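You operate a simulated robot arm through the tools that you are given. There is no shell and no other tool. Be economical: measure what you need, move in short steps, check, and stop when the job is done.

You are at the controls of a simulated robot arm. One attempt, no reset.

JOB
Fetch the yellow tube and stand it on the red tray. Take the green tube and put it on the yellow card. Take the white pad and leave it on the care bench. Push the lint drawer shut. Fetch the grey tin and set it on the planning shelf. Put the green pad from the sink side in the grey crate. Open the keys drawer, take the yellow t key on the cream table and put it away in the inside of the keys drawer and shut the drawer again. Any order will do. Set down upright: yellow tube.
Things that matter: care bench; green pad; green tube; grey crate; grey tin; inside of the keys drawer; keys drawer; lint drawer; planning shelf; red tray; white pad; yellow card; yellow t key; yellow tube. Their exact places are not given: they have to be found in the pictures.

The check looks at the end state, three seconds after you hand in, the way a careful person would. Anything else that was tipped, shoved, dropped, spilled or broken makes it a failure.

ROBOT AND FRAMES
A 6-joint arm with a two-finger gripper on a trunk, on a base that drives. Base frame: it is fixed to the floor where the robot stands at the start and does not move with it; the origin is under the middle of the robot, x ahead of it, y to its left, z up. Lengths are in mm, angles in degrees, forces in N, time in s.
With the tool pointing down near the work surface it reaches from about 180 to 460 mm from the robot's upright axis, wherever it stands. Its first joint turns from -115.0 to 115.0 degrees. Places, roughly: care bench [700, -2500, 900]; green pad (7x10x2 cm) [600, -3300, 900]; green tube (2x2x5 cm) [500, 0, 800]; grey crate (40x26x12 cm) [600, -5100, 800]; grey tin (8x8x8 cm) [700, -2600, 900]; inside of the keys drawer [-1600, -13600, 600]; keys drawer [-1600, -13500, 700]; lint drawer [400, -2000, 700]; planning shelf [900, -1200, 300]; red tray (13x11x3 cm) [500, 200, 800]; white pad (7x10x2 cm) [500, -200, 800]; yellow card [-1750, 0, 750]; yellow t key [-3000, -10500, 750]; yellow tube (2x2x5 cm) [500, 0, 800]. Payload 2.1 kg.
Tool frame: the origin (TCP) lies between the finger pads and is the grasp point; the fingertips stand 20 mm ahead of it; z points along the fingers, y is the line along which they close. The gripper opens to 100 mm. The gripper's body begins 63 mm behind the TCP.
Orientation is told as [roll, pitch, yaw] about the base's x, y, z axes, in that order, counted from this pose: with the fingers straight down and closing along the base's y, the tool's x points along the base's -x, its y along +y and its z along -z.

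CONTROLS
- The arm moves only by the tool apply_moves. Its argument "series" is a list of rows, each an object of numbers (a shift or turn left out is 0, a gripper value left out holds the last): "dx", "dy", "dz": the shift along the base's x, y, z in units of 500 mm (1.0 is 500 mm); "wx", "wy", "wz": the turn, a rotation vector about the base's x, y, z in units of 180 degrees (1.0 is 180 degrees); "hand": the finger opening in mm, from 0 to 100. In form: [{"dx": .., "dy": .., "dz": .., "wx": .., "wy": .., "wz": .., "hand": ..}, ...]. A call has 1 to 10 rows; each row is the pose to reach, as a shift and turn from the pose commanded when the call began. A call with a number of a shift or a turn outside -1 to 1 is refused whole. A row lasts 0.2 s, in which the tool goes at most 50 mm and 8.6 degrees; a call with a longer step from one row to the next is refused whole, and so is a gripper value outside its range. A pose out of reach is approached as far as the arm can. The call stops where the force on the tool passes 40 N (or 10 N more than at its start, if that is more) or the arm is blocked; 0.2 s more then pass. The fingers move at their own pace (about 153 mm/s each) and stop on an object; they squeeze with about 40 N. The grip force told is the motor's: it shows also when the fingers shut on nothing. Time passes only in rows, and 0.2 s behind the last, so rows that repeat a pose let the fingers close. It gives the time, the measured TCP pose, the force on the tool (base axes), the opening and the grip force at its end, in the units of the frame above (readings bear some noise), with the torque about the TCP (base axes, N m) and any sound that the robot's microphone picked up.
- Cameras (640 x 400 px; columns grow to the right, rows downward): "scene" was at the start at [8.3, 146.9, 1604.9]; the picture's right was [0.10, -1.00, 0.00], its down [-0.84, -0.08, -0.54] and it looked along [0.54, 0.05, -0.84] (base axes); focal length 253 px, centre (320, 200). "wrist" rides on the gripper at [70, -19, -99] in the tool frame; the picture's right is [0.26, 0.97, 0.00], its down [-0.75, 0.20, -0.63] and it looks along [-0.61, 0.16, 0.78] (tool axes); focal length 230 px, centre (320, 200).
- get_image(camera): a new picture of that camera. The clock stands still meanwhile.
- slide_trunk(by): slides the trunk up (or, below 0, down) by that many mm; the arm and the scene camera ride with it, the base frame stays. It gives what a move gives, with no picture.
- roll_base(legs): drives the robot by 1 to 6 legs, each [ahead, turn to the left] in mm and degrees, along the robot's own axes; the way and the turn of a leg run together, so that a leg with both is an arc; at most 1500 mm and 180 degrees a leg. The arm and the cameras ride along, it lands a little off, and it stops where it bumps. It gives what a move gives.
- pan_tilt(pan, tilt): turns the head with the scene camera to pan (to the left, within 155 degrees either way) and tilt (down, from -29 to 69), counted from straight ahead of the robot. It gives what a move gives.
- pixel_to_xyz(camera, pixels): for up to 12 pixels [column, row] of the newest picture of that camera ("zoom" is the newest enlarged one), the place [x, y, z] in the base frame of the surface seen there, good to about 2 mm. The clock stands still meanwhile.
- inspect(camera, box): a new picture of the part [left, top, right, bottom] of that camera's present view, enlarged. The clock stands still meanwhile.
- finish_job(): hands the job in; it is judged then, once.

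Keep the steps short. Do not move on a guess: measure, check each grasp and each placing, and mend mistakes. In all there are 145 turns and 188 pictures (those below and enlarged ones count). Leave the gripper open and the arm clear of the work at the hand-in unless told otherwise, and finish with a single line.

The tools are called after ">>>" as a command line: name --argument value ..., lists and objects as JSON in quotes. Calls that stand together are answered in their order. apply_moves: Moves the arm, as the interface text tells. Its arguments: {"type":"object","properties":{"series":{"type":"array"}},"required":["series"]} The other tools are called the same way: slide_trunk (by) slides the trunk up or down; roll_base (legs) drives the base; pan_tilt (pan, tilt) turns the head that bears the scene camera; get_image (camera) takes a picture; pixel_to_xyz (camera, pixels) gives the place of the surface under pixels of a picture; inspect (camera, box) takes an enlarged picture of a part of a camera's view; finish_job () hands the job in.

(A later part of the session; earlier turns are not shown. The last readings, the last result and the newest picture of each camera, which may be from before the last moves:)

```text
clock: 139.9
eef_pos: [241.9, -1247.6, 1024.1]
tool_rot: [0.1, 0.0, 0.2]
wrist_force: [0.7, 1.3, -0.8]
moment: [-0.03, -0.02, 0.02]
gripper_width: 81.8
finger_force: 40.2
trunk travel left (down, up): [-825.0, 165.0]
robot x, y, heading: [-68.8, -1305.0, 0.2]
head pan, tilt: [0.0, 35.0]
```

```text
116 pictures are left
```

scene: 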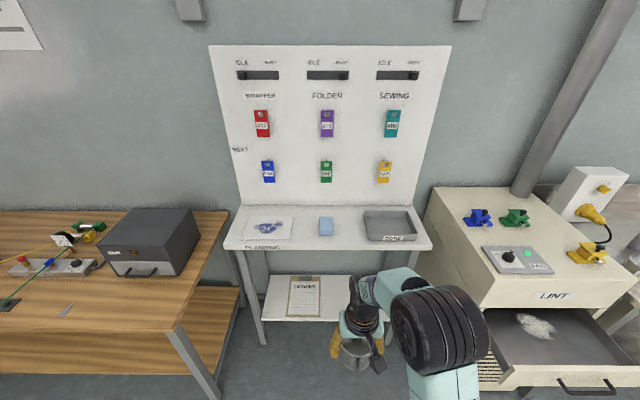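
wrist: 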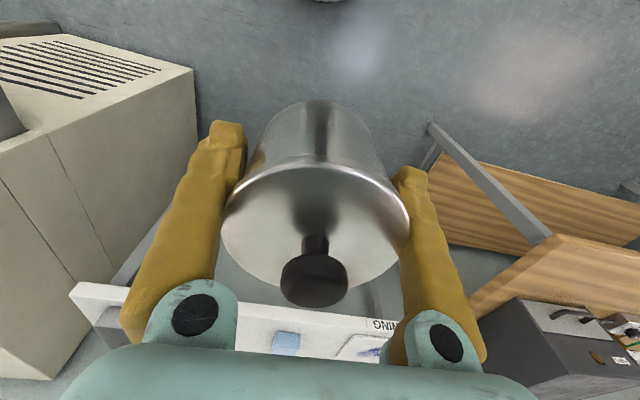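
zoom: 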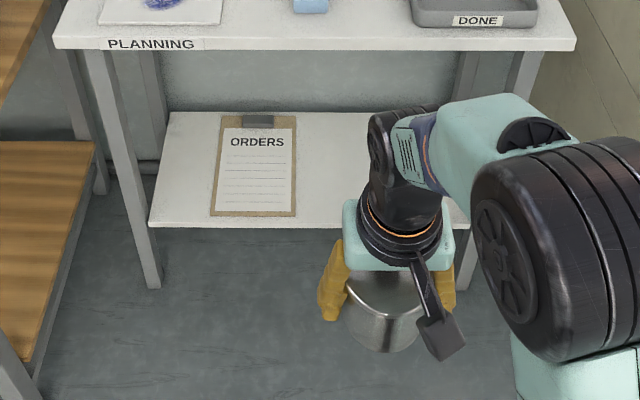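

>>> pixel_to_xyz --camera "zoom" --pixels '[[400, 130], [400, 200], [390, 115], [500, 110], [560, 160], [600, 140], [500, 230], [380, 270], [380, 340], [590, 320]]'

```text
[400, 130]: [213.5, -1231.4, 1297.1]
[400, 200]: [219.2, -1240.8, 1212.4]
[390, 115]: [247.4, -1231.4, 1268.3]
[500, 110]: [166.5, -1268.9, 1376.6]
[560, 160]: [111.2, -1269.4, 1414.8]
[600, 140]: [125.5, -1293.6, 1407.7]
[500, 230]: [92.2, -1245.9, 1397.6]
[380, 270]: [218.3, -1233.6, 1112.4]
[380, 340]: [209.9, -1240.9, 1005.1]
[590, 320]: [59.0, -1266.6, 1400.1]
```

The shelf lies under the tabletop (front x≈690, shelf z 301, clipboard to y −1155). I lower the trunk 600 mm so the arm goes in beneath, then look.

>>> slide_trunk --by -600

>>> pan_tilt --pan 0 --tilt 40

>>> get_image --camera "scene"

```text
refused: -600 is not a number from -400 to 400
```

```text
clock: 140.5
eef_pos: [241.8, -1248.7, 1023.2]
tool_rot: [0.0, 0.0, 0.2]
wrist_force: [0.3, -0.4, 0.0]
moment: [-0.01, 0.01, 0.0]
gripper_width: 81.6
finger_force: 40.0
trunk travel left (down, up): [-825.0, 165.0]
robot x, y, heading: [-67.8, -1305.3, 0.6]
head pan, tilt: [0.0, 40.0]
```

```text
115 pictures are left
```

scene: 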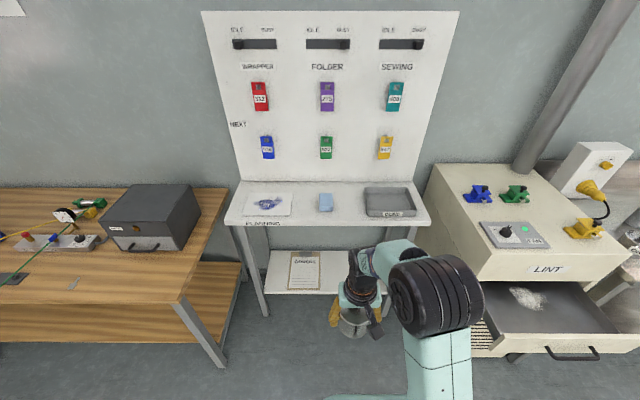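

>>> slide_trunk --by -300

>>> slide_trunk --by -300

>>> pan_tilt --pan 0 --tilt 30

>>> get_image --camera "scene"

>>> get_image --camera "wrist"

```text
clock: 143.5
eef_pos: [243.2, -1248.7, 723.1]
tool_rot: [-0.1, 0.0, 0.2]
wrist_force: [0.2, -0.2, -0.9]
moment: [0.01, 0.01, -0.02]
gripper_width: 81.5
finger_force: 40.0
trunk travel left (down, up): [-525.0, 465.0]
robot x, y, heading: [-67.2, -1301.6, -0.0]
head pan, tilt: [0.0, 40.0]
```

```text
clock: 146.5
eef_pos: [241.2, -1248.6, 423.9]
tool_rot: [0.0, 0.0, 0.2]
wrist_force: [0.1, 0.1, -0.7]
moment: [0.02, 0.0, 0.01]
gripper_width: 81.3
finger_force: 39.9
trunk travel left (down, up): [-225.0, 765.0]
robot x, y, heading: [-68.5, -1305.6, -0.1]
head pan, tilt: [0.0, 40.0]
```

```text
clock: 147.3
eef_pos: [243.5, -1248.8, 423.1]
tool_rot: [-0.1, 0.1, 0.2]
wrist_force: [0.0, -0.6, -1.2]
moment: [0.0, 0.02, -0.02]
gripper_width: 81.6
finger_force: 40.1
trunk travel left (down, up): [-225.0, 765.0]
robot x, y, heading: [-66.5, -1307.4, 0.3]
head pan, tilt: [0.0, 30.0]
```

```text
114 pictures are left
```

scene: 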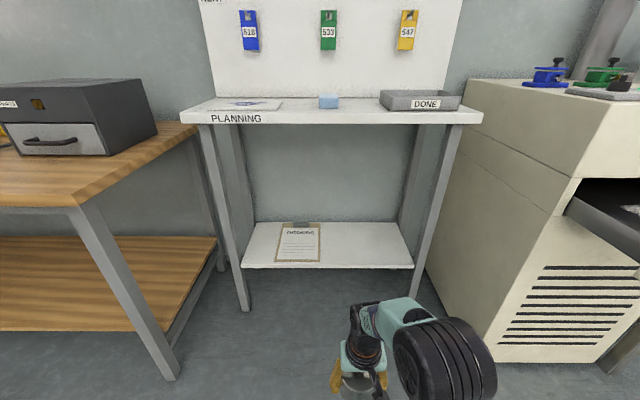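

```text
113 pictures are left
```

wrist: 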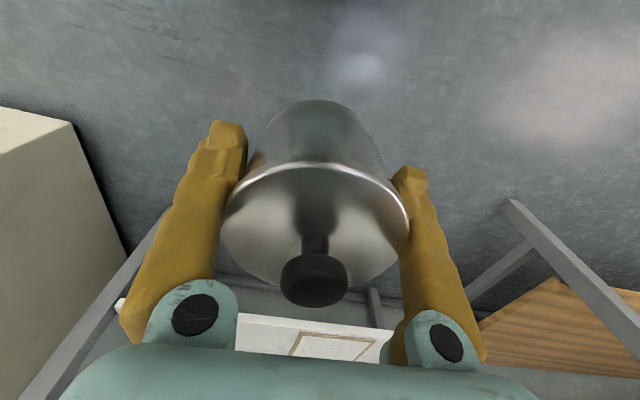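

Clear. Drive 400 mm ahead.

>>> roll_base --legs '[[400, 0]]'

>>> get_image --camera "scene"

>>> get_image --camera "wrist"

```text
clock: 149.7
eef_pos: [638.7, -1247.9, 424.2]
tool_rot: [0.0, 0.0, -0.1]
wrist_force: [0.1, -0.2, -1.0]
moment: [-0.01, 0.01, -0.04]
gripper_width: 81.5
finger_force: 40.1
trunk travel left (down, up): [-225.0, 765.0]
robot x, y, heading: [329.0, -1302.5, 0.2]
head pan, tilt: [0.0, 30.0]
```

```text
112 pictures are left
```

scene: 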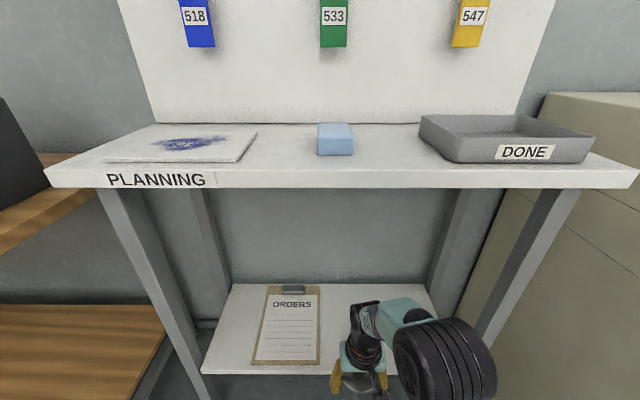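

```text
111 pictures are left
```

wrist: 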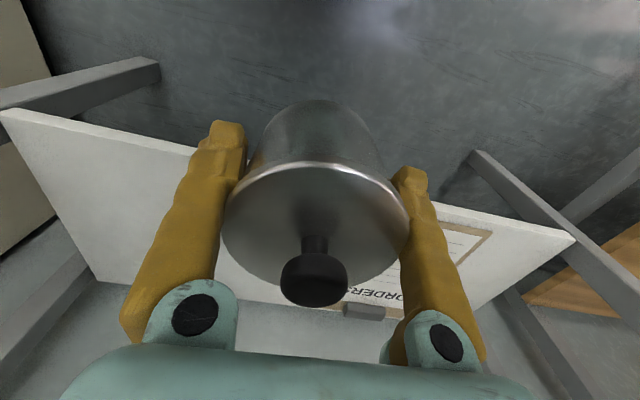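

Extend to (775,−1280) over the shelf.

>>> apply_moves --series '[{"dx": 0.09, "dy": -0.02}, {"dx": 0.17, "dy": -0.04}, {"dx": 0.24, "dy": -0.06}, {"dx": 0.275, "dy": -0.07}, {"dx": 0.275, "dy": -0.07, "dz": -0.08}, {"dx": 0.275, "dy": -0.07, "dz": -0.135}]'

>>> get_image --camera "wrist"

>>> get_image --camera "scene"

```text
clock: 151.1
eef_pos: [776.4, -1282.7, 356.0]
tool_rot: [-0.1, 0.0, 0.1]
wrist_force: [0.0, 0.0, -0.9]
moment: [-0.01, 0.03, 0.0]
gripper_width: 81.6
finger_force: 40.5
trunk travel left (down, up): [-225.0, 765.0]
robot x, y, heading: [329.0, -1304.4, 0.1]
head pan, tilt: [0.0, 30.0]
```

```text
110 pictures are left
```

wrist: 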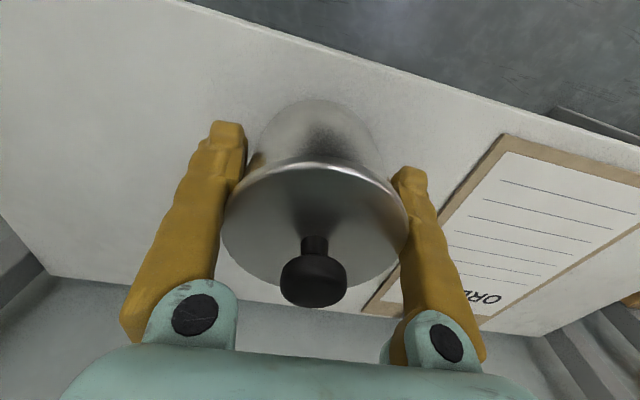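

```text
109 pictures are left
```

scene: 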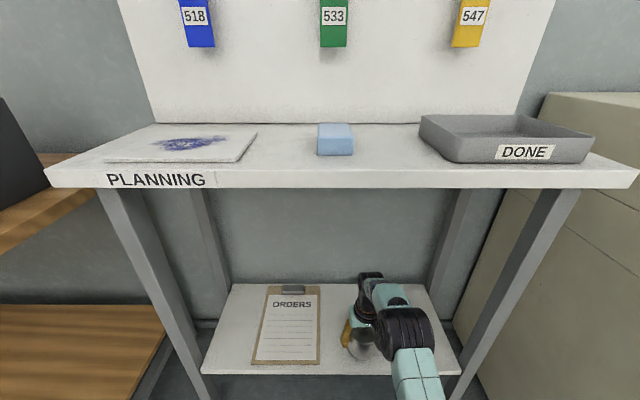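

Good. Lower in small steps until it touches.

>>> apply_moves --series '[{"dz": -0.008}, {"dz": -0.014}, {"dz": -0.018}, {"dz": -0.018}]'

>>> apply_moves --series '[{"dz": -0.003}, {"dz": -0.006}, {"dz": -0.006}]'

```text
clock: 152.1
eef_pos: [776.4, -1282.4, 347.1]
tool_rot: [0.0, 0.1, 0.1]
wrist_force: [0.1, -0.6, -0.8]
moment: [0.02, 0.0, 0.0]
gripper_width: 81.6
finger_force: 40.1
trunk travel left (down, up): [-225.0, 765.0]
robot x, y, heading: [328.9, -1306.7, 0.2]
head pan, tilt: [0.0, 30.0]
```

```text
clock: 152.9
eef_pos: [775.4, -1283.0, 345.2]
tool_rot: [0.0, 0.0, 0.0]
wrist_force: [-1.3, 0.0, 5.3]
moment: [-0.13, -0.14, -0.03]
gripper_width: 81.6
finger_force: 39.9
trunk travel left (down, up): [-225.0, 765.0]
robot x, y, heading: [327.7, -1304.7, -0.0]
head pan, tilt: [0.0, 30.0]
```

Contact. Release, rise, check.

>>> apply_moves --series '[{"hand": 90}, {"hand": 100}, {"hand": 100}, {"dz": 0.06}, {"dz": 0.14}, {"dz": 0.18}, {"dz": 0.18, "dx": -0.09}, {"dz": 0.18, "dx": -0.18}, {"dz": 0.18, "dx": -0.27}]'

>>> get_image --camera "scene"

>>> inspect --camera "wrist" --box '[160, 100, 480, 340]'

```text
clock: 154.9
eef_pos: [641.4, -1279.8, 434.7]
tool_rot: [0.1, -0.1, 0.0]
wrist_force: [0.2, -0.1, -0.1]
moment: [-0.02, 0.01, 0.01]
gripper_width: 100.0
finger_force: 0.1
trunk travel left (down, up): [-225.0, 765.0]
robot x, y, heading: [327.5, -1299.8, 0.2]
head pan, tilt: [0.0, 30.0]
heard: snap
```

```text
108 pictures are left
```

scene: 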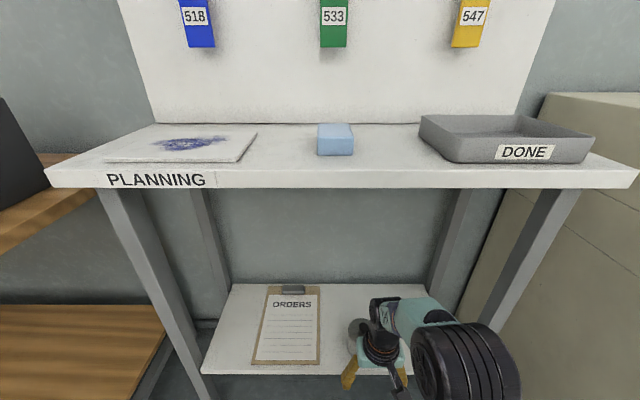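

```text
1.67 times, centred on (320, 220) of wrist
```

zoom: 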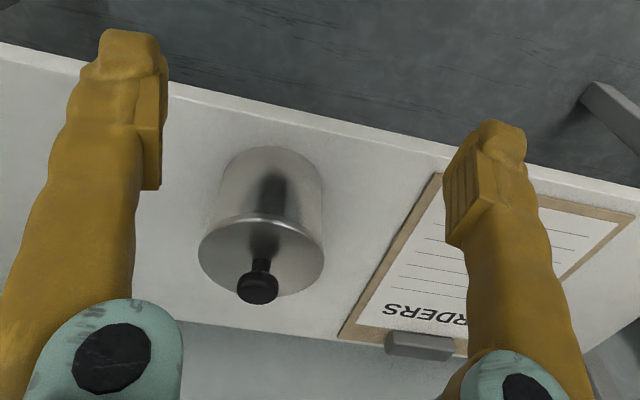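

The tin stands well on the shelf. Next the lint drawer: back out, raise the trunk, and go in front of it.

>>> roll_base --legs '[[-400, 0]]'

>>> slide_trunk --by 400

>>> slide_trunk --by 80

>>> roll_base --legs '[[0, -90], [665, 0], [0, 90]]'

>>> pan_tilt --pan 0 --tilt 50

>>> get_image --camera "scene"

>>> get_image --camera "wrist"

```text
clock: 157.4
eef_pos: [247.8, -1281.4, 433.5]
tool_rot: [0.0, 0.1, 0.2]
wrist_force: [0.1, -0.1, -0.4]
moment: [0.03, 0.03, 0.02]
gripper_width: 100.0
finger_force: 0.1
trunk travel left (down, up): [-225.0, 765.0]
robot x, y, heading: [-61.7, -1307.5, 0.4]
head pan, tilt: [0.0, 30.0]
```

```text
clock: 161.2
eef_pos: [247.5, -1281.9, 834.2]
tool_rot: [0.1, 0.0, 0.4]
wrist_force: [-0.1, 0.2, -0.3]
moment: [0.04, 0.01, 0.0]
gripper_width: 100.2
finger_force: 0.1
trunk travel left (down, up): [-625.0, 365.0]
robot x, y, heading: [-66.8, -1305.4, 0.4]
head pan, tilt: [0.0, 30.0]
```

```text
clock: 162.4
eef_pos: [246.8, -1281.9, 913.8]
tool_rot: [0.0, -0.1, 0.3]
wrist_force: [-0.7, 0.8, -0.2]
moment: [0.0, -0.04, -0.03]
gripper_width: 99.9
finger_force: 0.0
trunk travel left (down, up): [-705.0, 285.0]
robot x, y, heading: [-64.7, -1304.7, 0.6]
head pan, tilt: [0.0, 30.0]
```

```text
clock: 173.7
eef_pos: [254.8, -1956.6, 912.5]
tool_rot: [0.0, -0.1, -0.1]
wrist_force: [0.8, 0.5, 0.7]
moment: [0.0, 0.02, 0.0]
gripper_width: 100.2
finger_force: 0.0
trunk travel left (down, up): [-705.0, 285.0]
robot x, y, heading: [-57.2, -1980.9, 0.2]
head pan, tilt: [0.0, 30.0]
```

```text
clock: 174.6
eef_pos: [253.8, -1956.2, 913.7]
tool_rot: [0.0, 0.0, -0.2]
wrist_force: [-0.4, -0.1, 0.6]
moment: [0.01, -0.01, -0.01]
gripper_width: 100.0
finger_force: 0.0
trunk travel left (down, up): [-705.0, 285.0]
robot x, y, heading: [-56.7, -1974.3, -0.3]
head pan, tilt: [0.0, 50.0]
```

```text
106 pictures are left
```

scene: 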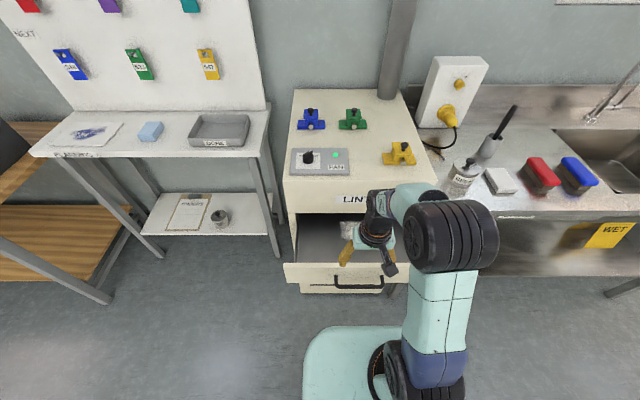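

```text
105 pictures are left
```

wrist: 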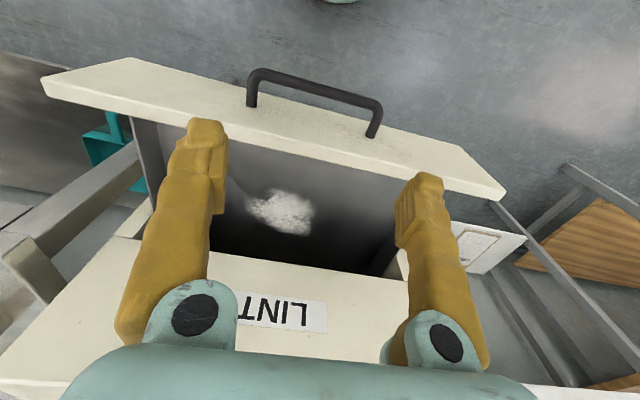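

>>> pixel_to_xyz --camera "wrist" --pixels '[[315, 87], [255, 72], [380, 105], [250, 100], [130, 62], [300, 125], [300, 137], [450, 148], [60, 90], [500, 190], [270, 280], [315, 115]]'

```text
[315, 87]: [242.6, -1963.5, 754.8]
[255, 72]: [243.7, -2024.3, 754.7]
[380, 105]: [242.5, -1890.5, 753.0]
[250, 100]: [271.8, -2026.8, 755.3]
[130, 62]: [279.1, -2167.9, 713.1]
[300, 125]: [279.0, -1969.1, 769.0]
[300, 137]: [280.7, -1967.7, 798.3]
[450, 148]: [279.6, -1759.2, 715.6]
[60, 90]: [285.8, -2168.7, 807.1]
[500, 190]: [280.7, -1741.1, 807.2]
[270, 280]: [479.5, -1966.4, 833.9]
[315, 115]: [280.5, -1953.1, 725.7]
```

Panel face x=280, handle bar x=242 at z 755, centre y −1957. I close the fingers, place them before the bar and push.

>>> roll_base --legs '[[50, 0]]'

>>> apply_moves --series '[{"dx": -0.09, "hand": 0}, {"dx": -0.18}, {"dx": -0.2}, {"dx": -0.2, "dz": -0.08}, {"dx": -0.2, "dz": -0.17}, {"dx": -0.2, "dz": -0.25}, {"dx": -0.2, "dz": -0.306}]'

>>> get_image --camera "wrist"

```text
clock: 175.5
eef_pos: [300.6, -1955.5, 914.2]
tool_rot: [0.0, -0.2, -0.1]
wrist_force: [-0.8, -0.6, 0.6]
moment: [-0.01, -0.05, 0.04]
gripper_width: 99.9
finger_force: 0.0
trunk travel left (down, up): [-705.0, 285.0]
robot x, y, heading: [-6.6, -1980.5, -0.2]
head pan, tilt: [0.0, 50.0]
```

```text
clock: 176.6
eef_pos: [235.8, -1951.5, 861.0]
tool_rot: [-0.1, -0.4, 0.6]
wrist_force: [12.7, -0.9, 2.5]
moment: [0.07, 1.6, 0.33]
gripper_width: 0.3
finger_force: 29.9
out of reach, approached as far as the arm can: row 3, 4, 5
trunk travel left (down, up): [-705.0, 285.0]
robot x, y, heading: [-8.5, -1979.8, -0.0]
head pan, tilt: [0.0, 50.0]
stopped in row 5: the force on the tool passed its limit at 478 N (the readings are from after the stop); the commanded pose is now the measured one
```

```text
104 pictures are left
```

wrist: 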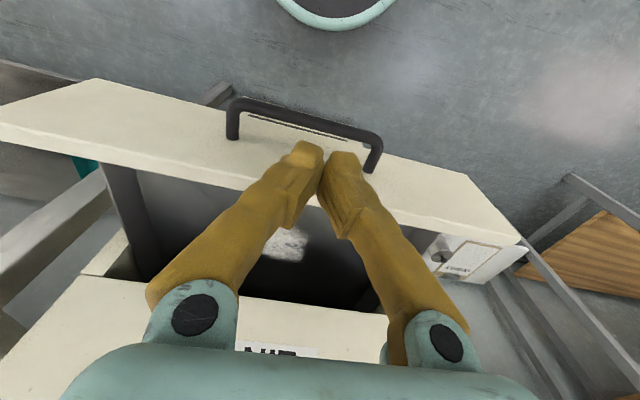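

The arm is too folded here (self-contact). I go up a little, drive back 70 mm and use a longer radius.

>>> apply_moves --series '[{"dx": 0.02, "dz": 0.03}, {"dx": 0.06, "dz": 0.08}]'

>>> roll_base --legs '[[-90, 0]]'

>>> get_image --camera "scene"

>>> get_image --camera "wrist"

```text
clock: 177.2
eef_pos: [262.2, -1952.2, 900.7]
tool_rot: [0.0, -0.2, 0.4]
wrist_force: [-0.2, -0.3, 0.9]
moment: [0.02, 0.02, 0.0]
gripper_width: 0.0
finger_force: 29.5
trunk travel left (down, up): [-705.0, 285.0]
robot x, y, heading: [-7.4, -1982.6, -0.2]
head pan, tilt: [0.0, 50.0]
```

```text
clock: 178.3
eef_pos: [175.2, -1953.4, 899.6]
tool_rot: [-0.1, -0.2, 0.3]
wrist_force: [0.5, 0.0, 0.8]
moment: [-0.06, 0.0, -0.01]
gripper_width: 0.1
finger_force: 29.7
trunk travel left (down, up): [-705.0, 285.0]
robot x, y, heading: [-100.4, -1980.5, -0.0]
head pan, tilt: [0.0, 50.0]
```

```text
103 pictures are left
```

scene: 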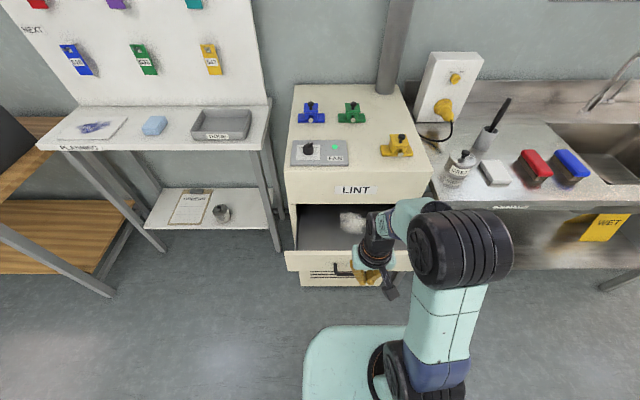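

```text
102 pictures are left
```

wrist: 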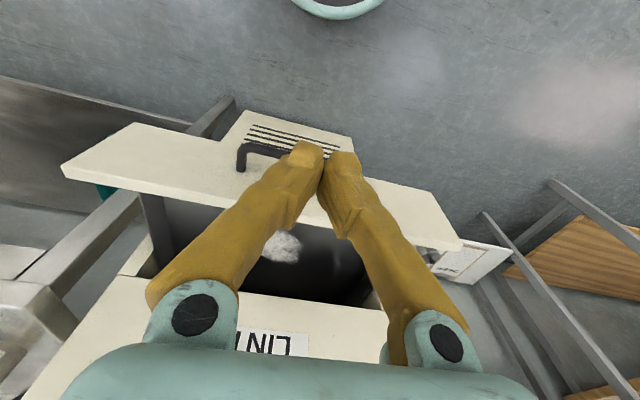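

Lower to z 760 before the handle bar (tool x≈190).

>>> apply_moves --series '[{"dx": 0.02, "dz": -0.09}, {"dx": 0.02, "dz": -0.18}, {"dx": 0.02, "dz": -0.26}, {"dx": 0.02, "dz": -0.28}]'

>>> apply_moves --series '[{"dx": 0.05}, {"dx": 0.09}, {"dx": 0.13}, {"dx": 0.17}, {"dx": 0.21}]'

>>> get_image --camera "wrist"

```text
clock: 179.3
eef_pos: [185.3, -1951.8, 760.2]
tool_rot: [0.0, -0.3, 0.4]
wrist_force: [0.0, 0.0, 0.1]
moment: [-0.02, 0.0, -0.02]
gripper_width: 0.0
finger_force: 30.2
trunk travel left (down, up): [-705.0, 285.0]
robot x, y, heading: [-95.4, -1981.1, 0.2]
head pan, tilt: [0.0, 50.0]
```

```text
clock: 180.5
eef_pos: [290.3, -1953.2, 760.8]
tool_rot: [-0.1, -0.2, 0.3]
wrist_force: [-0.7, -0.7, 0.4]
moment: [0.01, 0.04, -0.01]
gripper_width: 0.0
finger_force: 29.8
trunk travel left (down, up): [-705.0, 285.0]
robot x, y, heading: [-94.4, -1974.4, -0.0]
head pan, tilt: [0.0, 50.0]
```

```text
101 pictures are left
```

wrist: 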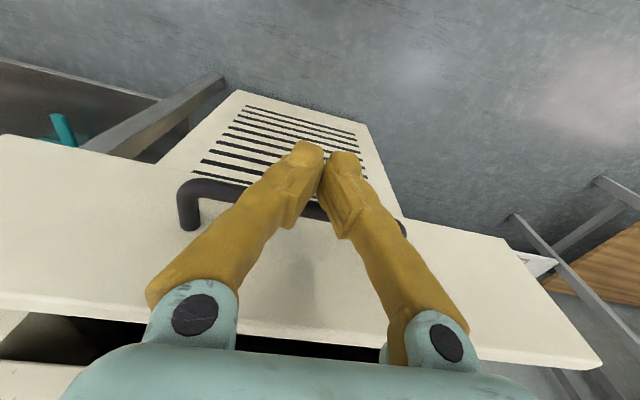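

The drawer moves easily. I push further with the arm, then with the base.

>>> apply_moves --series '[{"dx": 0.04}, {"dx": 0.08}, {"dx": 0.11}]'

>>> roll_base --legs '[[35, 0]]'

>>> get_image --camera "wrist"

>>> get_image --camera "scene"

```text
clock: 181.3
eef_pos: [342.4, -1953.5, 760.3]
tool_rot: [-0.1, -0.1, 0.3]
wrist_force: [0.4, 0.0, -0.2]
moment: [-0.01, 0.0, 0.01]
gripper_width: 0.2
finger_force: 29.5
trunk travel left (down, up): [-705.0, 285.0]
robot x, y, heading: [-97.1, -1981.0, -0.0]
head pan, tilt: [0.0, 50.0]
```

```text
clock: 182.2
eef_pos: [373.2, -1952.7, 762.6]
tool_rot: [-0.1, -0.4, 0.4]
wrist_force: [0.2, 0.2, -0.2]
moment: [0.0, -0.04, -0.02]
gripper_width: 0.0
finger_force: 29.2
trunk travel left (down, up): [-705.0, 285.0]
robot x, y, heading: [-62.4, -1975.3, 0.1]
head pan, tilt: [0.0, 50.0]
```

```text
100 pictures are left
```

wrist: 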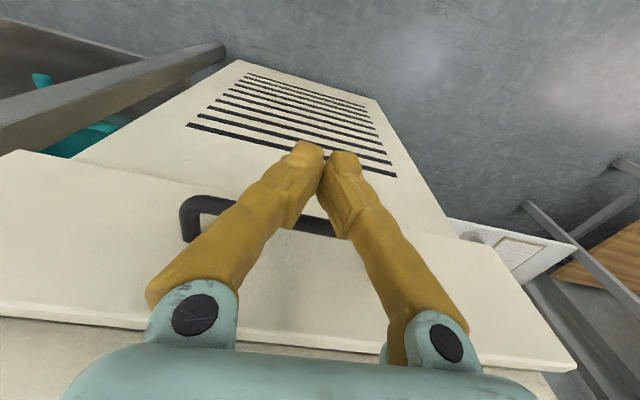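

```text
99 pictures are left
```

scene: 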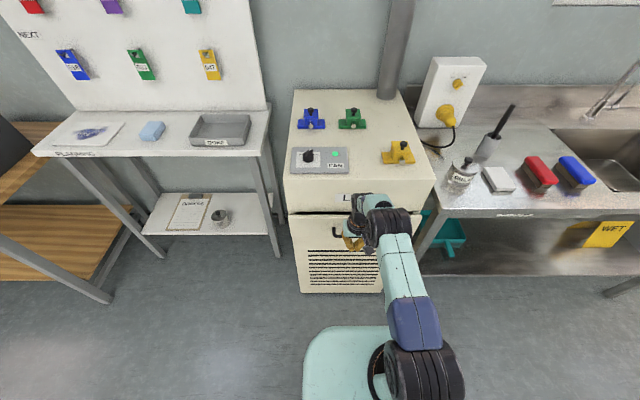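

Nearly shut. Continue pushing in small steps, with force stop.

>>> apply_moves --series '[{"dx": 0.02}, {"dx": 0.035}, {"dx": 0.035}]'

>>> roll_base --legs '[[15, 0]]'

>>> apply_moves --series '[{"dx": 0.01}, {"dx": 0.02}, {"dx": 0.03}, {"dx": 0.04}, {"dx": 0.05}]'

>>> get_image --camera "wrist"

```text
clock: 183.0
eef_pos: [394.6, -1951.8, 760.1]
tool_rot: [-0.1, -0.3, 0.3]
wrist_force: [-0.3, 0.3, -0.3]
moment: [-0.03, 0.0, -0.01]
gripper_width: 0.1
finger_force: 28.8
trunk travel left (down, up): [-705.0, 285.0]
robot x, y, heading: [-62.2, -1978.1, 0.2]
head pan, tilt: [0.0, 50.0]
```

```text
clock: 183.8
eef_pos: [407.2, -1951.8, 761.1]
tool_rot: [-0.1, -0.4, 0.4]
wrist_force: [-11.3, 0.0, 2.1]
moment: [-0.06, 0.09, -0.01]
gripper_width: 5.9
finger_force: 29.7
trunk travel left (down, up): [-705.0, 285.0]
robot x, y, heading: [-45.4, -1980.6, 0.1]
head pan, tilt: [0.0, 50.0]
```

```text
clock: 184.4
eef_pos: [408.4, -1952.5, 758.0]
tool_rot: [0.0, 1.6, 0.4]
wrist_force: [-21.3, 0.3, 1.9]
moment: [-0.21, 0.15, -0.01]
gripper_width: 6.1
finger_force: 29.6
trunk travel left (down, up): [-705.0, 285.0]
robot x, y, heading: [-48.6, -1982.0, 0.1]
head pan, tilt: [0.0, 50.0]
stopped in row 3: the force on the tool passed its limit at 45 N (the readings are from after the stop); the commanded pose is now the measured one
```

```text
98 pictures are left
```

wrist: 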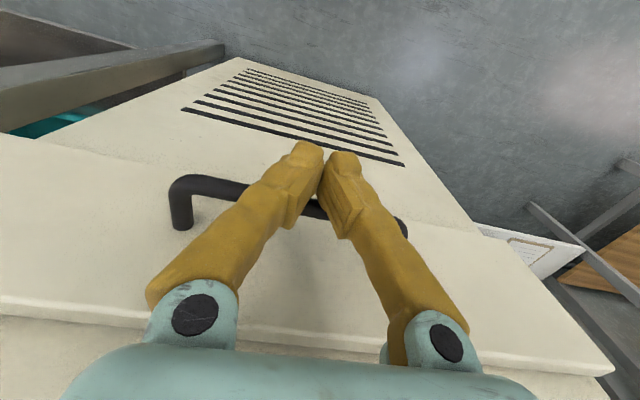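

Firm stop at 45 N. Retract and check the gap.

>>> apply_moves --series '[{"dx": -0.06}, {"dx": -0.15}, {"dx": -0.2, "dz": 0.08}, {"dx": -0.2, "dz": 0.17}, {"dx": -0.2, "dz": 0.26}]'

>>> get_image --camera "wrist"

>>> inspect --camera "scene" --box '[270, 120, 450, 300]'

```text
clock: 185.6
eef_pos: [312.4, -1951.7, 888.4]
tool_rot: [-0.1, 1.2, 0.4]
wrist_force: [0.1, 0.2, -0.1]
moment: [-0.02, 0.0, -0.02]
gripper_width: 0.1
finger_force: 29.7
trunk travel left (down, up): [-705.0, 285.0]
robot x, y, heading: [-53.1, -1972.9, -0.1]
head pan, tilt: [0.0, 50.0]
```

```text
97 pictures are left
```

wrist: 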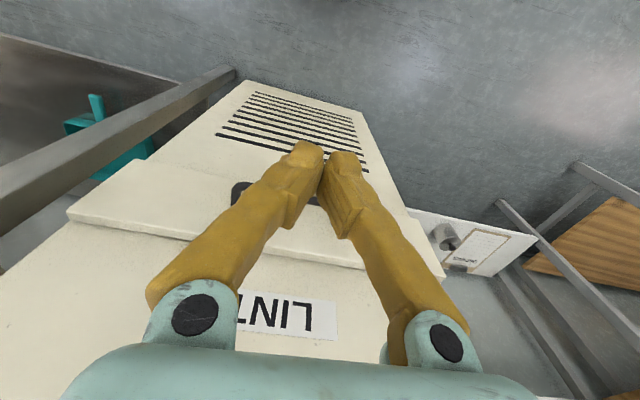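

```text
2.22 times, centred on (360, 210) of scene
```

zoom: 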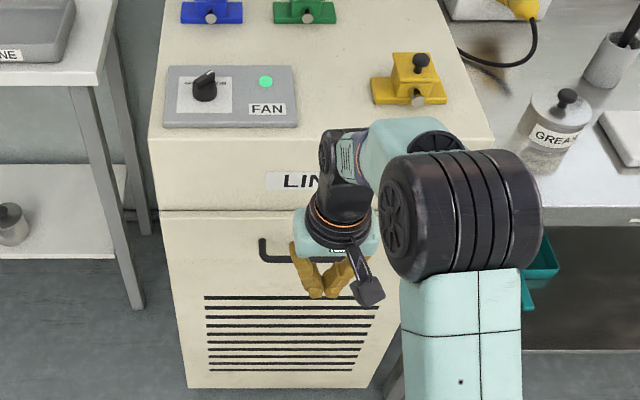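

>>> pixel_to_xyz --camera "zoom" --pixels '[[190, 225], [190, 205], [220, 250], [200, 300], [180, 190], [480, 180]]'

>>> inspect --camera "wrist" --box '[60, 140, 260, 260]'

>>> pixel_to_xyz --camera "wrist" --pixels '[[130, 190], [120, 228], [115, 245], [200, 240], [440, 275], [420, 225]]'

```text
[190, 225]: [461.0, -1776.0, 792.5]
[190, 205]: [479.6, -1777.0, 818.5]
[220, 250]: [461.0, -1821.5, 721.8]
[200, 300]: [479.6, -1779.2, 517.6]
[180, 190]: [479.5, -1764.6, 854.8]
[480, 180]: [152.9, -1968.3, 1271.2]
```

```text
3.20 times, centred on (160, 200) of wrist
```

zoom: 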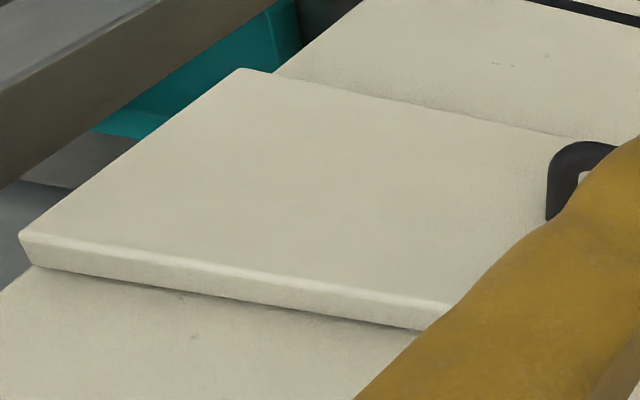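

```text
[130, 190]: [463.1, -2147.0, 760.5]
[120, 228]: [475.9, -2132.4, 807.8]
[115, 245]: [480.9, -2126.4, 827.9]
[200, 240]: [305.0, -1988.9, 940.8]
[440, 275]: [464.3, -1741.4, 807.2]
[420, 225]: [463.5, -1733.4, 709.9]
```

The drawer is shut (face 461, cabinet 480). Next the green pad by the sink: raise the trunk and drive there.

>>> slide_trunk --by 120

>>> roll_base --legs '[[-30, 0], [0, -90], [1320, 0], [0, 90]]'

>>> pan_tilt --pan 0 --tilt 40

>>> get_image --camera "scene"

```text
clock: 187.1
eef_pos: [314.9, -1951.0, 1007.3]
tool_rot: [-0.2, 1.2, 0.4]
wrist_force: [0.0, -0.5, -0.1]
moment: [0.01, 0.0, -0.02]
gripper_width: 0.1
finger_force: 30.2
trunk travel left (down, up): [-825.0, 165.0]
robot x, y, heading: [-51.2, -1976.8, 0.1]
head pan, tilt: [0.0, 50.0]
```

```text
clock: 201.7
eef_pos: [317.3, -3273.5, 1007.4]
tool_rot: [-0.1, 1.2, -0.3]
wrist_force: [0.1, 0.4, 0.6]
moment: [0.01, -0.01, -0.01]
gripper_width: 0.0
finger_force: 29.7
trunk travel left (down, up): [-825.0, 165.0]
robot x, y, heading: [-45.4, -3297.3, -0.8]
head pan, tilt: [0.0, 50.0]
```

```text
clock: 202.4
eef_pos: [318.6, -3273.4, 1007.2]
tool_rot: [-0.1, 1.3, -0.3]
wrist_force: [0.4, -0.2, -0.7]
moment: [0.03, 0.0, 0.01]
gripper_width: 0.0
finger_force: 29.9
trunk travel left (down, up): [-825.0, 165.0]
robot x, y, heading: [-43.9, -3297.6, -0.7]
head pan, tilt: [0.0, 40.0]
```

```text
94 pictures are left
```

scene: 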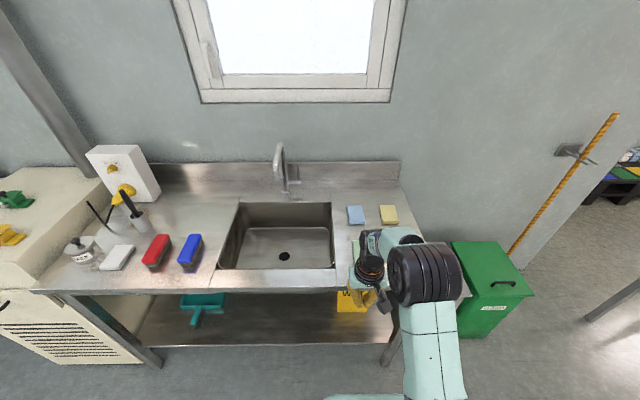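

Drive 180 mm ahead and look with the wrist camera.

>>> roll_base --legs '[[180, 0]]'

>>> apply_moves --series '[{"hand": 100, "wy": -0.0067}, {"hand": 100, "wy": -0.0067}, {"hand": 100, "wy": -0.0067}]'

>>> get_image --camera "wrist"

```text
clock: 203.9
eef_pos: [496.5, -3275.5, 1008.4]
tool_rot: [-0.2, 1.1, -0.3]
wrist_force: [-0.4, -0.6, -0.1]
moment: [-0.01, 0.02, -0.04]
gripper_width: 0.0
finger_force: 29.5
trunk travel left (down, up): [-825.0, 165.0]
robot x, y, heading: [132.8, -3297.5, -0.5]
head pan, tilt: [0.0, 40.0]
```

```text
clock: 204.7
eef_pos: [499.5, -3275.4, 1007.2]
tool_rot: [-0.1, 0.0, -0.3]
wrist_force: [-0.2, 0.0, 0.4]
moment: [0.01, 0.0, -0.01]
gripper_width: 99.9
finger_force: 0.1
trunk travel left (down, up): [-825.0, 165.0]
robot x, y, heading: [132.6, -3300.1, -0.6]
head pan, tilt: [0.0, 40.0]
```

```text
93 pictures are left
```

wrist: 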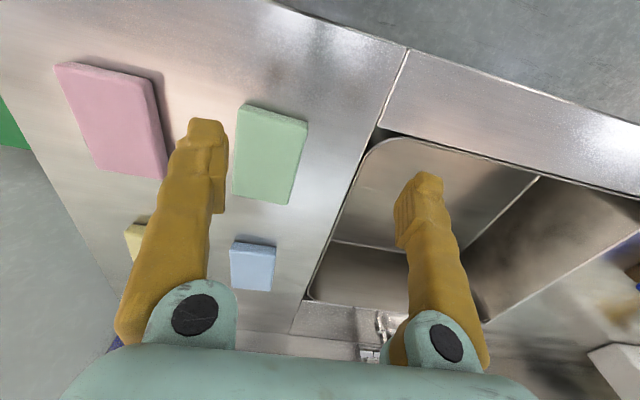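

>>> pixel_to_xyz --camera "wrist" --pixels '[[242, 113], [303, 128], [240, 190], [288, 198], [270, 155], [165, 170], [150, 90], [252, 262], [250, 60]]'

```text
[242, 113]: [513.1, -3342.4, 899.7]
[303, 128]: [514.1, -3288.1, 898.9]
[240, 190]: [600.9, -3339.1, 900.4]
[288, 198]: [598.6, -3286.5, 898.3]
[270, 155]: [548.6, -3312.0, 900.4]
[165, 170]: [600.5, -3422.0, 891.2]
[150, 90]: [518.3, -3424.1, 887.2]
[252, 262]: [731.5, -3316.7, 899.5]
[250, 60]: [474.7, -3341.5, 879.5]
```

Green pad centre (557,−3314), top z 900. Lower and grip.

>>> apply_moves --series '[{"dx": 0.06, "dy": -0.04}, {"dx": 0.116, "dy": -0.077}, {"dx": 0.116, "dy": -0.077, "dz": -0.09}, {"dx": 0.116, "dy": -0.077, "dz": -0.16}, {"dx": 0.116, "dy": -0.077, "dz": -0.202}, {"dx": 0.116, "dy": -0.077, "dz": -0.202, "hand": 40}, {"dx": 0.116, "dy": -0.077, "dz": -0.202, "hand": 40}, {"dx": 0.116, "dy": -0.077, "dz": -0.202, "hand": 40}]'

>>> apply_moves --series '[{"dz": 0.05}, {"dz": 0.14}, {"dz": 0.22}, {"dz": 0.28}, {"dz": 0.28, "dx": -0.1}, {"dz": 0.28, "dx": -0.2}, {"dz": 0.28, "dx": -0.26}]'

>>> get_image --camera "wrist"

>>> pan_tilt --pan -75 --tilt 25

>>> get_image --camera "scene"

```text
clock: 206.5
eef_pos: [557.5, -3314.9, 906.7]
tool_rot: [-0.2, 0.0, -0.2]
wrist_force: [0.7, -0.4, 0.0]
moment: [-0.07, -0.02, 0.0]
gripper_width: 63.9
finger_force: 39.9
trunk travel left (down, up): [-825.0, 165.0]
robot x, y, heading: [134.2, -3300.2, -0.6]
head pan, tilt: [0.0, 40.0]
```

```text
clock: 208.1
eef_pos: [424.0, -3312.8, 1045.8]
tool_rot: [0.0, -0.2, -0.2]
wrist_force: [-0.8, 0.6, 0.4]
moment: [0.02, 0.0, 0.02]
gripper_width: 64.1
finger_force: 40.3
trunk travel left (down, up): [-825.0, 165.0]
robot x, y, heading: [138.3, -3297.9, -1.0]
head pan, tilt: [0.0, 40.0]
```

```text
92 pictures are left
```

wrist: 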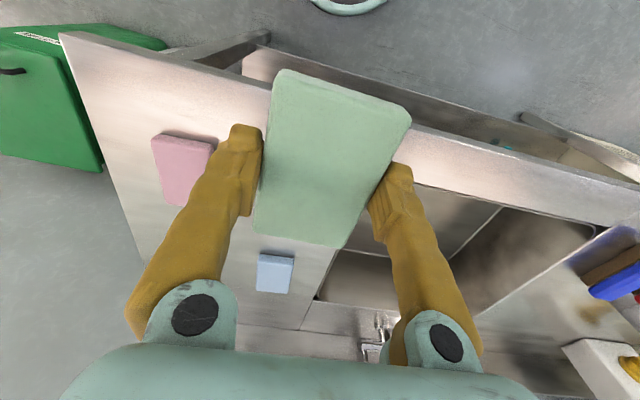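

```text
clock: 209.6
eef_pos: [427.1, -3312.4, 1045.7]
tool_rot: [-0.1, 0.0, -0.3]
wrist_force: [-0.4, 0.6, -0.3]
moment: [-0.02, -0.04, 0.01]
gripper_width: 63.9
finger_force: 40.8
trunk travel left (down, up): [-825.0, 165.0]
robot x, y, heading: [137.0, -3299.1, -0.8]
head pan, tilt: [-75.0, 25.0]
```

```text
91 pictures are left
```

scene: 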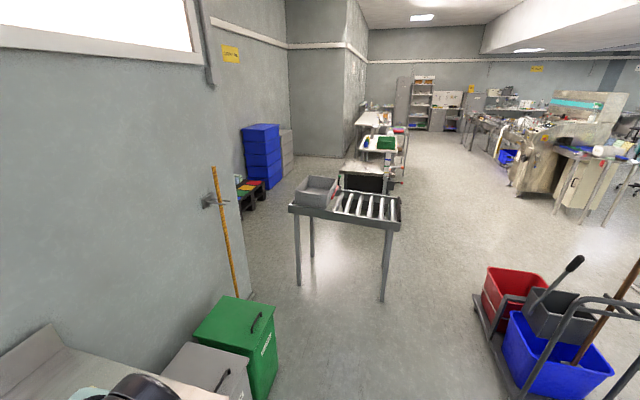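

The grey crate stands on a roller table; a mop cart is to the right. I measure them.

>>> pixel_to_xyz --camera "scene" --pixels '[[318, 190], [338, 190], [297, 200], [335, 208], [318, 178], [300, 285], [383, 300], [395, 225], [290, 207], [475, 320], [520, 385], [250, 395]]'

>>> inspect --camera "scene" --box '[270, 160, 430, 310]'

```text
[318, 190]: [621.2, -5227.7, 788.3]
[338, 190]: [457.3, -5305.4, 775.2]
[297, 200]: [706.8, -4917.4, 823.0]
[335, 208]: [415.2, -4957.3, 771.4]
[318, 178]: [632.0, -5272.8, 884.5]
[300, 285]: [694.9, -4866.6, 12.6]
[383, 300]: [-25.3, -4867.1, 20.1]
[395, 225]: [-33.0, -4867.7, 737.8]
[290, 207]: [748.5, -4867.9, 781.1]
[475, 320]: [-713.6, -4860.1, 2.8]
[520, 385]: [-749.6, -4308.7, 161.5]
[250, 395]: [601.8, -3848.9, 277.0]
```

```text
2.67 times, centred on (350, 235) of scene
```

zoom: 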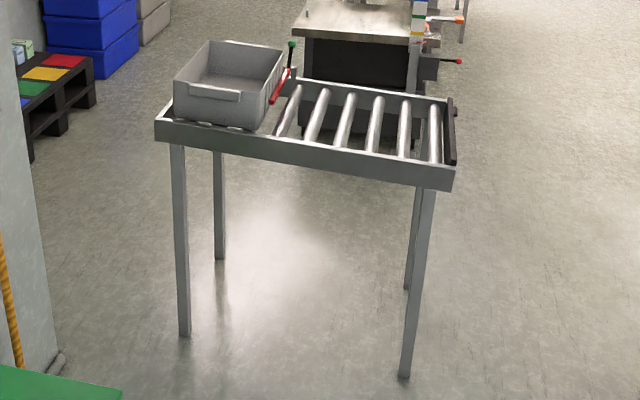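

Crate spans x≈430–700, y≈−4900…−5310 on rollers. I drive round the bins to about (400,−4595) facing it.

>>> roll_base --legs '[[-190, 0], [0, -89.2], [700, 0], [0, 37.3], [700, 0], [0, -37.3]]'

>>> pan_tilt --pan 15 --tilt 50

>>> get_image --camera "scene"

>>> get_image --camera "wrist"

```text
clock: 225.3
eef_pos: [339.7, -4853.2, 1045.4]
tool_rot: [-0.1, 0.0, -90.0]
wrist_force: [-0.6, -0.1, -1.2]
moment: [0.01, -0.02, -0.01]
gripper_width: 64.0
finger_force: 40.3
trunk travel left (down, up): [-825.0, 165.0]
robot x, y, heading: [354.2, -4564.3, -90.1]
head pan, tilt: [-75.0, 25.0]
```

```text
clock: 227.0
eef_pos: [341.0, -4850.9, 1046.3]
tool_rot: [-0.1, -0.1, -89.9]
wrist_force: [0.7, -0.3, -0.8]
moment: [0.0, -0.03, 0.02]
gripper_width: 64.3
finger_force: 40.0
trunk travel left (down, up): [-825.0, 165.0]
robot x, y, heading: [351.5, -4560.2, -90.2]
head pan, tilt: [15.0, 50.0]
```

```text
89 pictures are left
```

scene: 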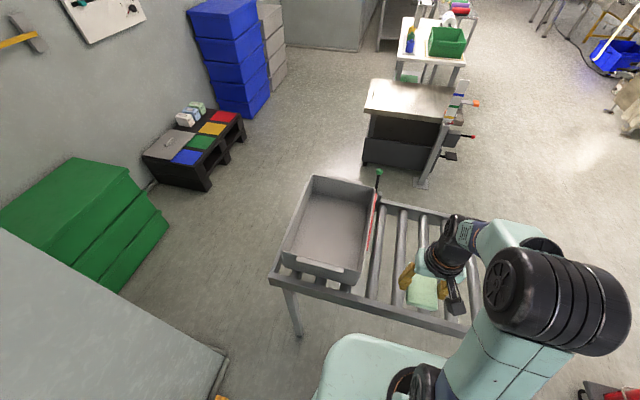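

```text
88 pictures are left
```

wrist: 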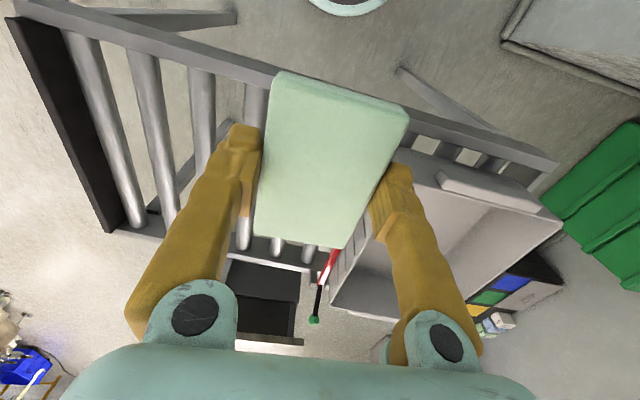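

>>> pixel_to_xyz --camera "scene" --pixels '[[335, 235], [315, 250], [350, 255], [282, 258], [355, 282], [378, 195], [315, 178], [378, 172], [370, 235], [320, 215]]'

```text
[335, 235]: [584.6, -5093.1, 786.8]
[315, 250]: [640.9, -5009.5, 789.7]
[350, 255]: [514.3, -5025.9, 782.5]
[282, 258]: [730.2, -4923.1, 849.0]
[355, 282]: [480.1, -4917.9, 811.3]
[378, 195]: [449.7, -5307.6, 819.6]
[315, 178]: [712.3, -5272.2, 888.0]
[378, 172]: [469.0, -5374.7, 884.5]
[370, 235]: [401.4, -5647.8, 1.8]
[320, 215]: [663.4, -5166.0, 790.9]
```

Crate inside is x 470–715, y −4915…−5300, floor z≈787. I drive 105 mm nearer and move the pad over (590,−5030).

>>> roll_base --legs '[[105, 0]]'

>>> apply_moves --series '[{"dx": 0.09}, {"dx": 0.18, "dy": -0.02}, {"dx": 0.27, "dy": -0.05}, {"dx": 0.36, "dy": -0.08}, {"dx": 0.44, "dy": -0.11}, {"dx": 0.5, "dy": -0.14}]'

>>> get_image --camera "wrist"

>>> get_image --camera "scene"

```text
clock: 228.2
eef_pos: [339.3, -4947.6, 1047.6]
tool_rot: [-0.1, -0.5, -89.9]
wrist_force: [-0.1, 1.2, -0.1]
moment: [-0.05, -0.01, 0.0]
gripper_width: 64.0
finger_force: 40.1
trunk travel left (down, up): [-825.0, 165.0]
robot x, y, heading: [354.4, -4663.6, -90.2]
head pan, tilt: [15.0, 50.0]
```

```text
clock: 229.6
eef_pos: [590.1, -5025.1, 1045.3]
tool_rot: [-0.3, 0.1, -89.8]
wrist_force: [0.7, -0.2, -1.1]
moment: [0.04, 0.01, -0.03]
gripper_width: 64.4
finger_force: 40.2
trunk travel left (down, up): [-825.0, 165.0]
robot x, y, heading: [349.1, -4663.2, -90.2]
head pan, tilt: [15.0, 50.0]
```

```text
87 pictures are left
```

wrist: 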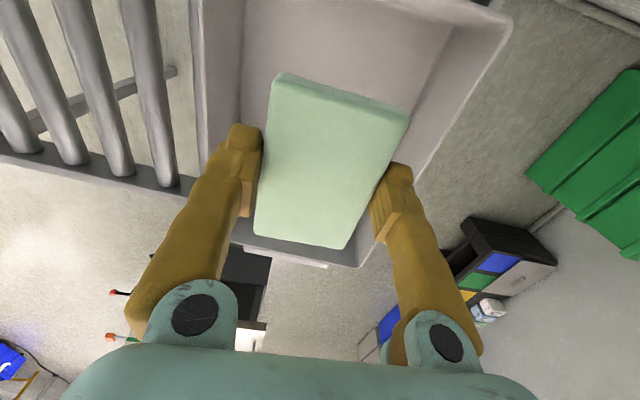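

```text
86 pictures are left
```

scene: 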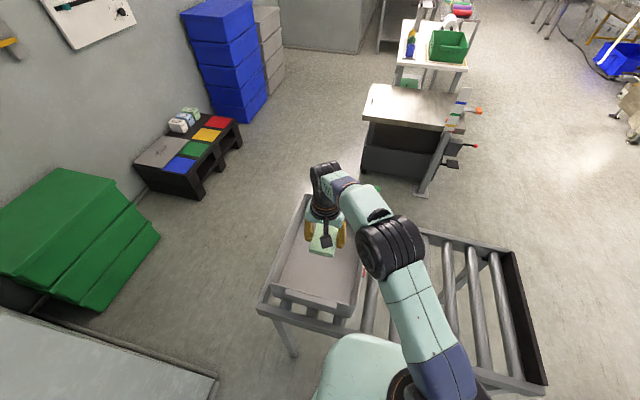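

Over the crate. Lower inside.

>>> apply_moves --series '[{"dz": -0.09}, {"dz": -0.18}, {"dz": -0.27}, {"dz": -0.35}, {"dz": -0.41}, {"dz": -0.438}]'

>>> get_image --camera "wrist"

```text
clock: 231.0
eef_pos: [588.2, -5027.6, 826.9]
tool_rot: [-0.1, -0.1, -89.9]
wrist_force: [-0.7, 0.1, 0.0]
moment: [-0.01, -0.02, 0.0]
gripper_width: 63.9
finger_force: 39.6
trunk travel left (down, up): [-825.0, 165.0]
robot x, y, heading: [352.5, -4666.6, -90.3]
head pan, tilt: [15.0, 50.0]
```

```text
85 pictures are left
```

wrist: 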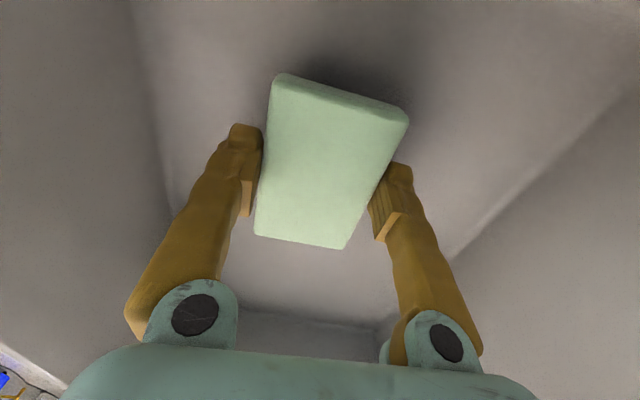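

>>> apply_moves --series '[{"dz": -0.008}, {"dz": -0.014}, {"dz": -0.014}]'

>>> apply_moves --series '[{"dz": -0.004}, {"dz": -0.008}, {"dz": -0.008}]'

```text
clock: 231.8
eef_pos: [589.0, -5027.6, 821.3]
tool_rot: [-0.1, 0.0, -89.9]
wrist_force: [0.1, 0.4, 0.8]
moment: [-0.01, -0.03, -0.02]
gripper_width: 64.1
finger_force: 40.2
trunk travel left (down, up): [-825.0, 165.0]
robot x, y, heading: [351.3, -4666.2, -90.3]
head pan, tilt: [15.0, 50.0]
```

```text
clock: 232.6
eef_pos: [589.7, -5027.8, 817.0]
tool_rot: [0.0, -0.1, -89.9]
wrist_force: [-0.1, 0.5, -0.1]
moment: [-0.01, 0.04, 0.0]
gripper_width: 64.1
finger_force: 39.9
trunk travel left (down, up): [-825.0, 165.0]
robot x, y, heading: [352.3, -4663.7, -90.3]
head pan, tilt: [15.0, 50.0]
```

A last 2 mm, then open and rise straight up.

>>> apply_moves --series '[{"dz": -0.004}, {"dz": -0.004}, {"dz": -0.004, "hand": 74}, {"dz": -0.004, "hand": 84}, {"dz": -0.004, "hand": 84}]'

>>> apply_moves --series '[{"dz": 0.05}, {"dz": 0.14}, {"dz": 0.23}, {"dz": 0.32}, {"dz": 0.41}, {"dz": 0.45}]'

>>> get_image --camera "wrist"

```text
clock: 233.8
eef_pos: [589.8, -5028.4, 813.8]
tool_rot: [-0.1, 0.0, -89.9]
wrist_force: [0.3, 0.4, -0.4]
moment: [0.02, 0.0, -0.02]
gripper_width: 84.1
finger_force: 0.0
trunk travel left (down, up): [-825.0, 165.0]
robot x, y, heading: [352.0, -4665.8, -90.0]
head pan, tilt: [15.0, 50.0]
```

```text
clock: 235.2
eef_pos: [591.6, -5025.2, 1039.2]
tool_rot: [-0.2, 0.0, -89.9]
wrist_force: [-0.4, -0.1, -0.2]
moment: [-0.01, 0.02, -0.01]
gripper_width: 84.1
finger_force: 0.0
trunk travel left (down, up): [-825.0, 165.0]
robot x, y, heading: [349.8, -4663.8, -90.1]
head pan, tilt: [15.0, 50.0]
```

```text
84 pictures are left
```

wrist: 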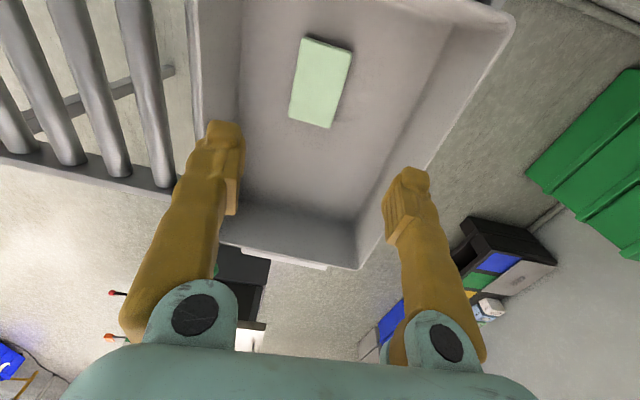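

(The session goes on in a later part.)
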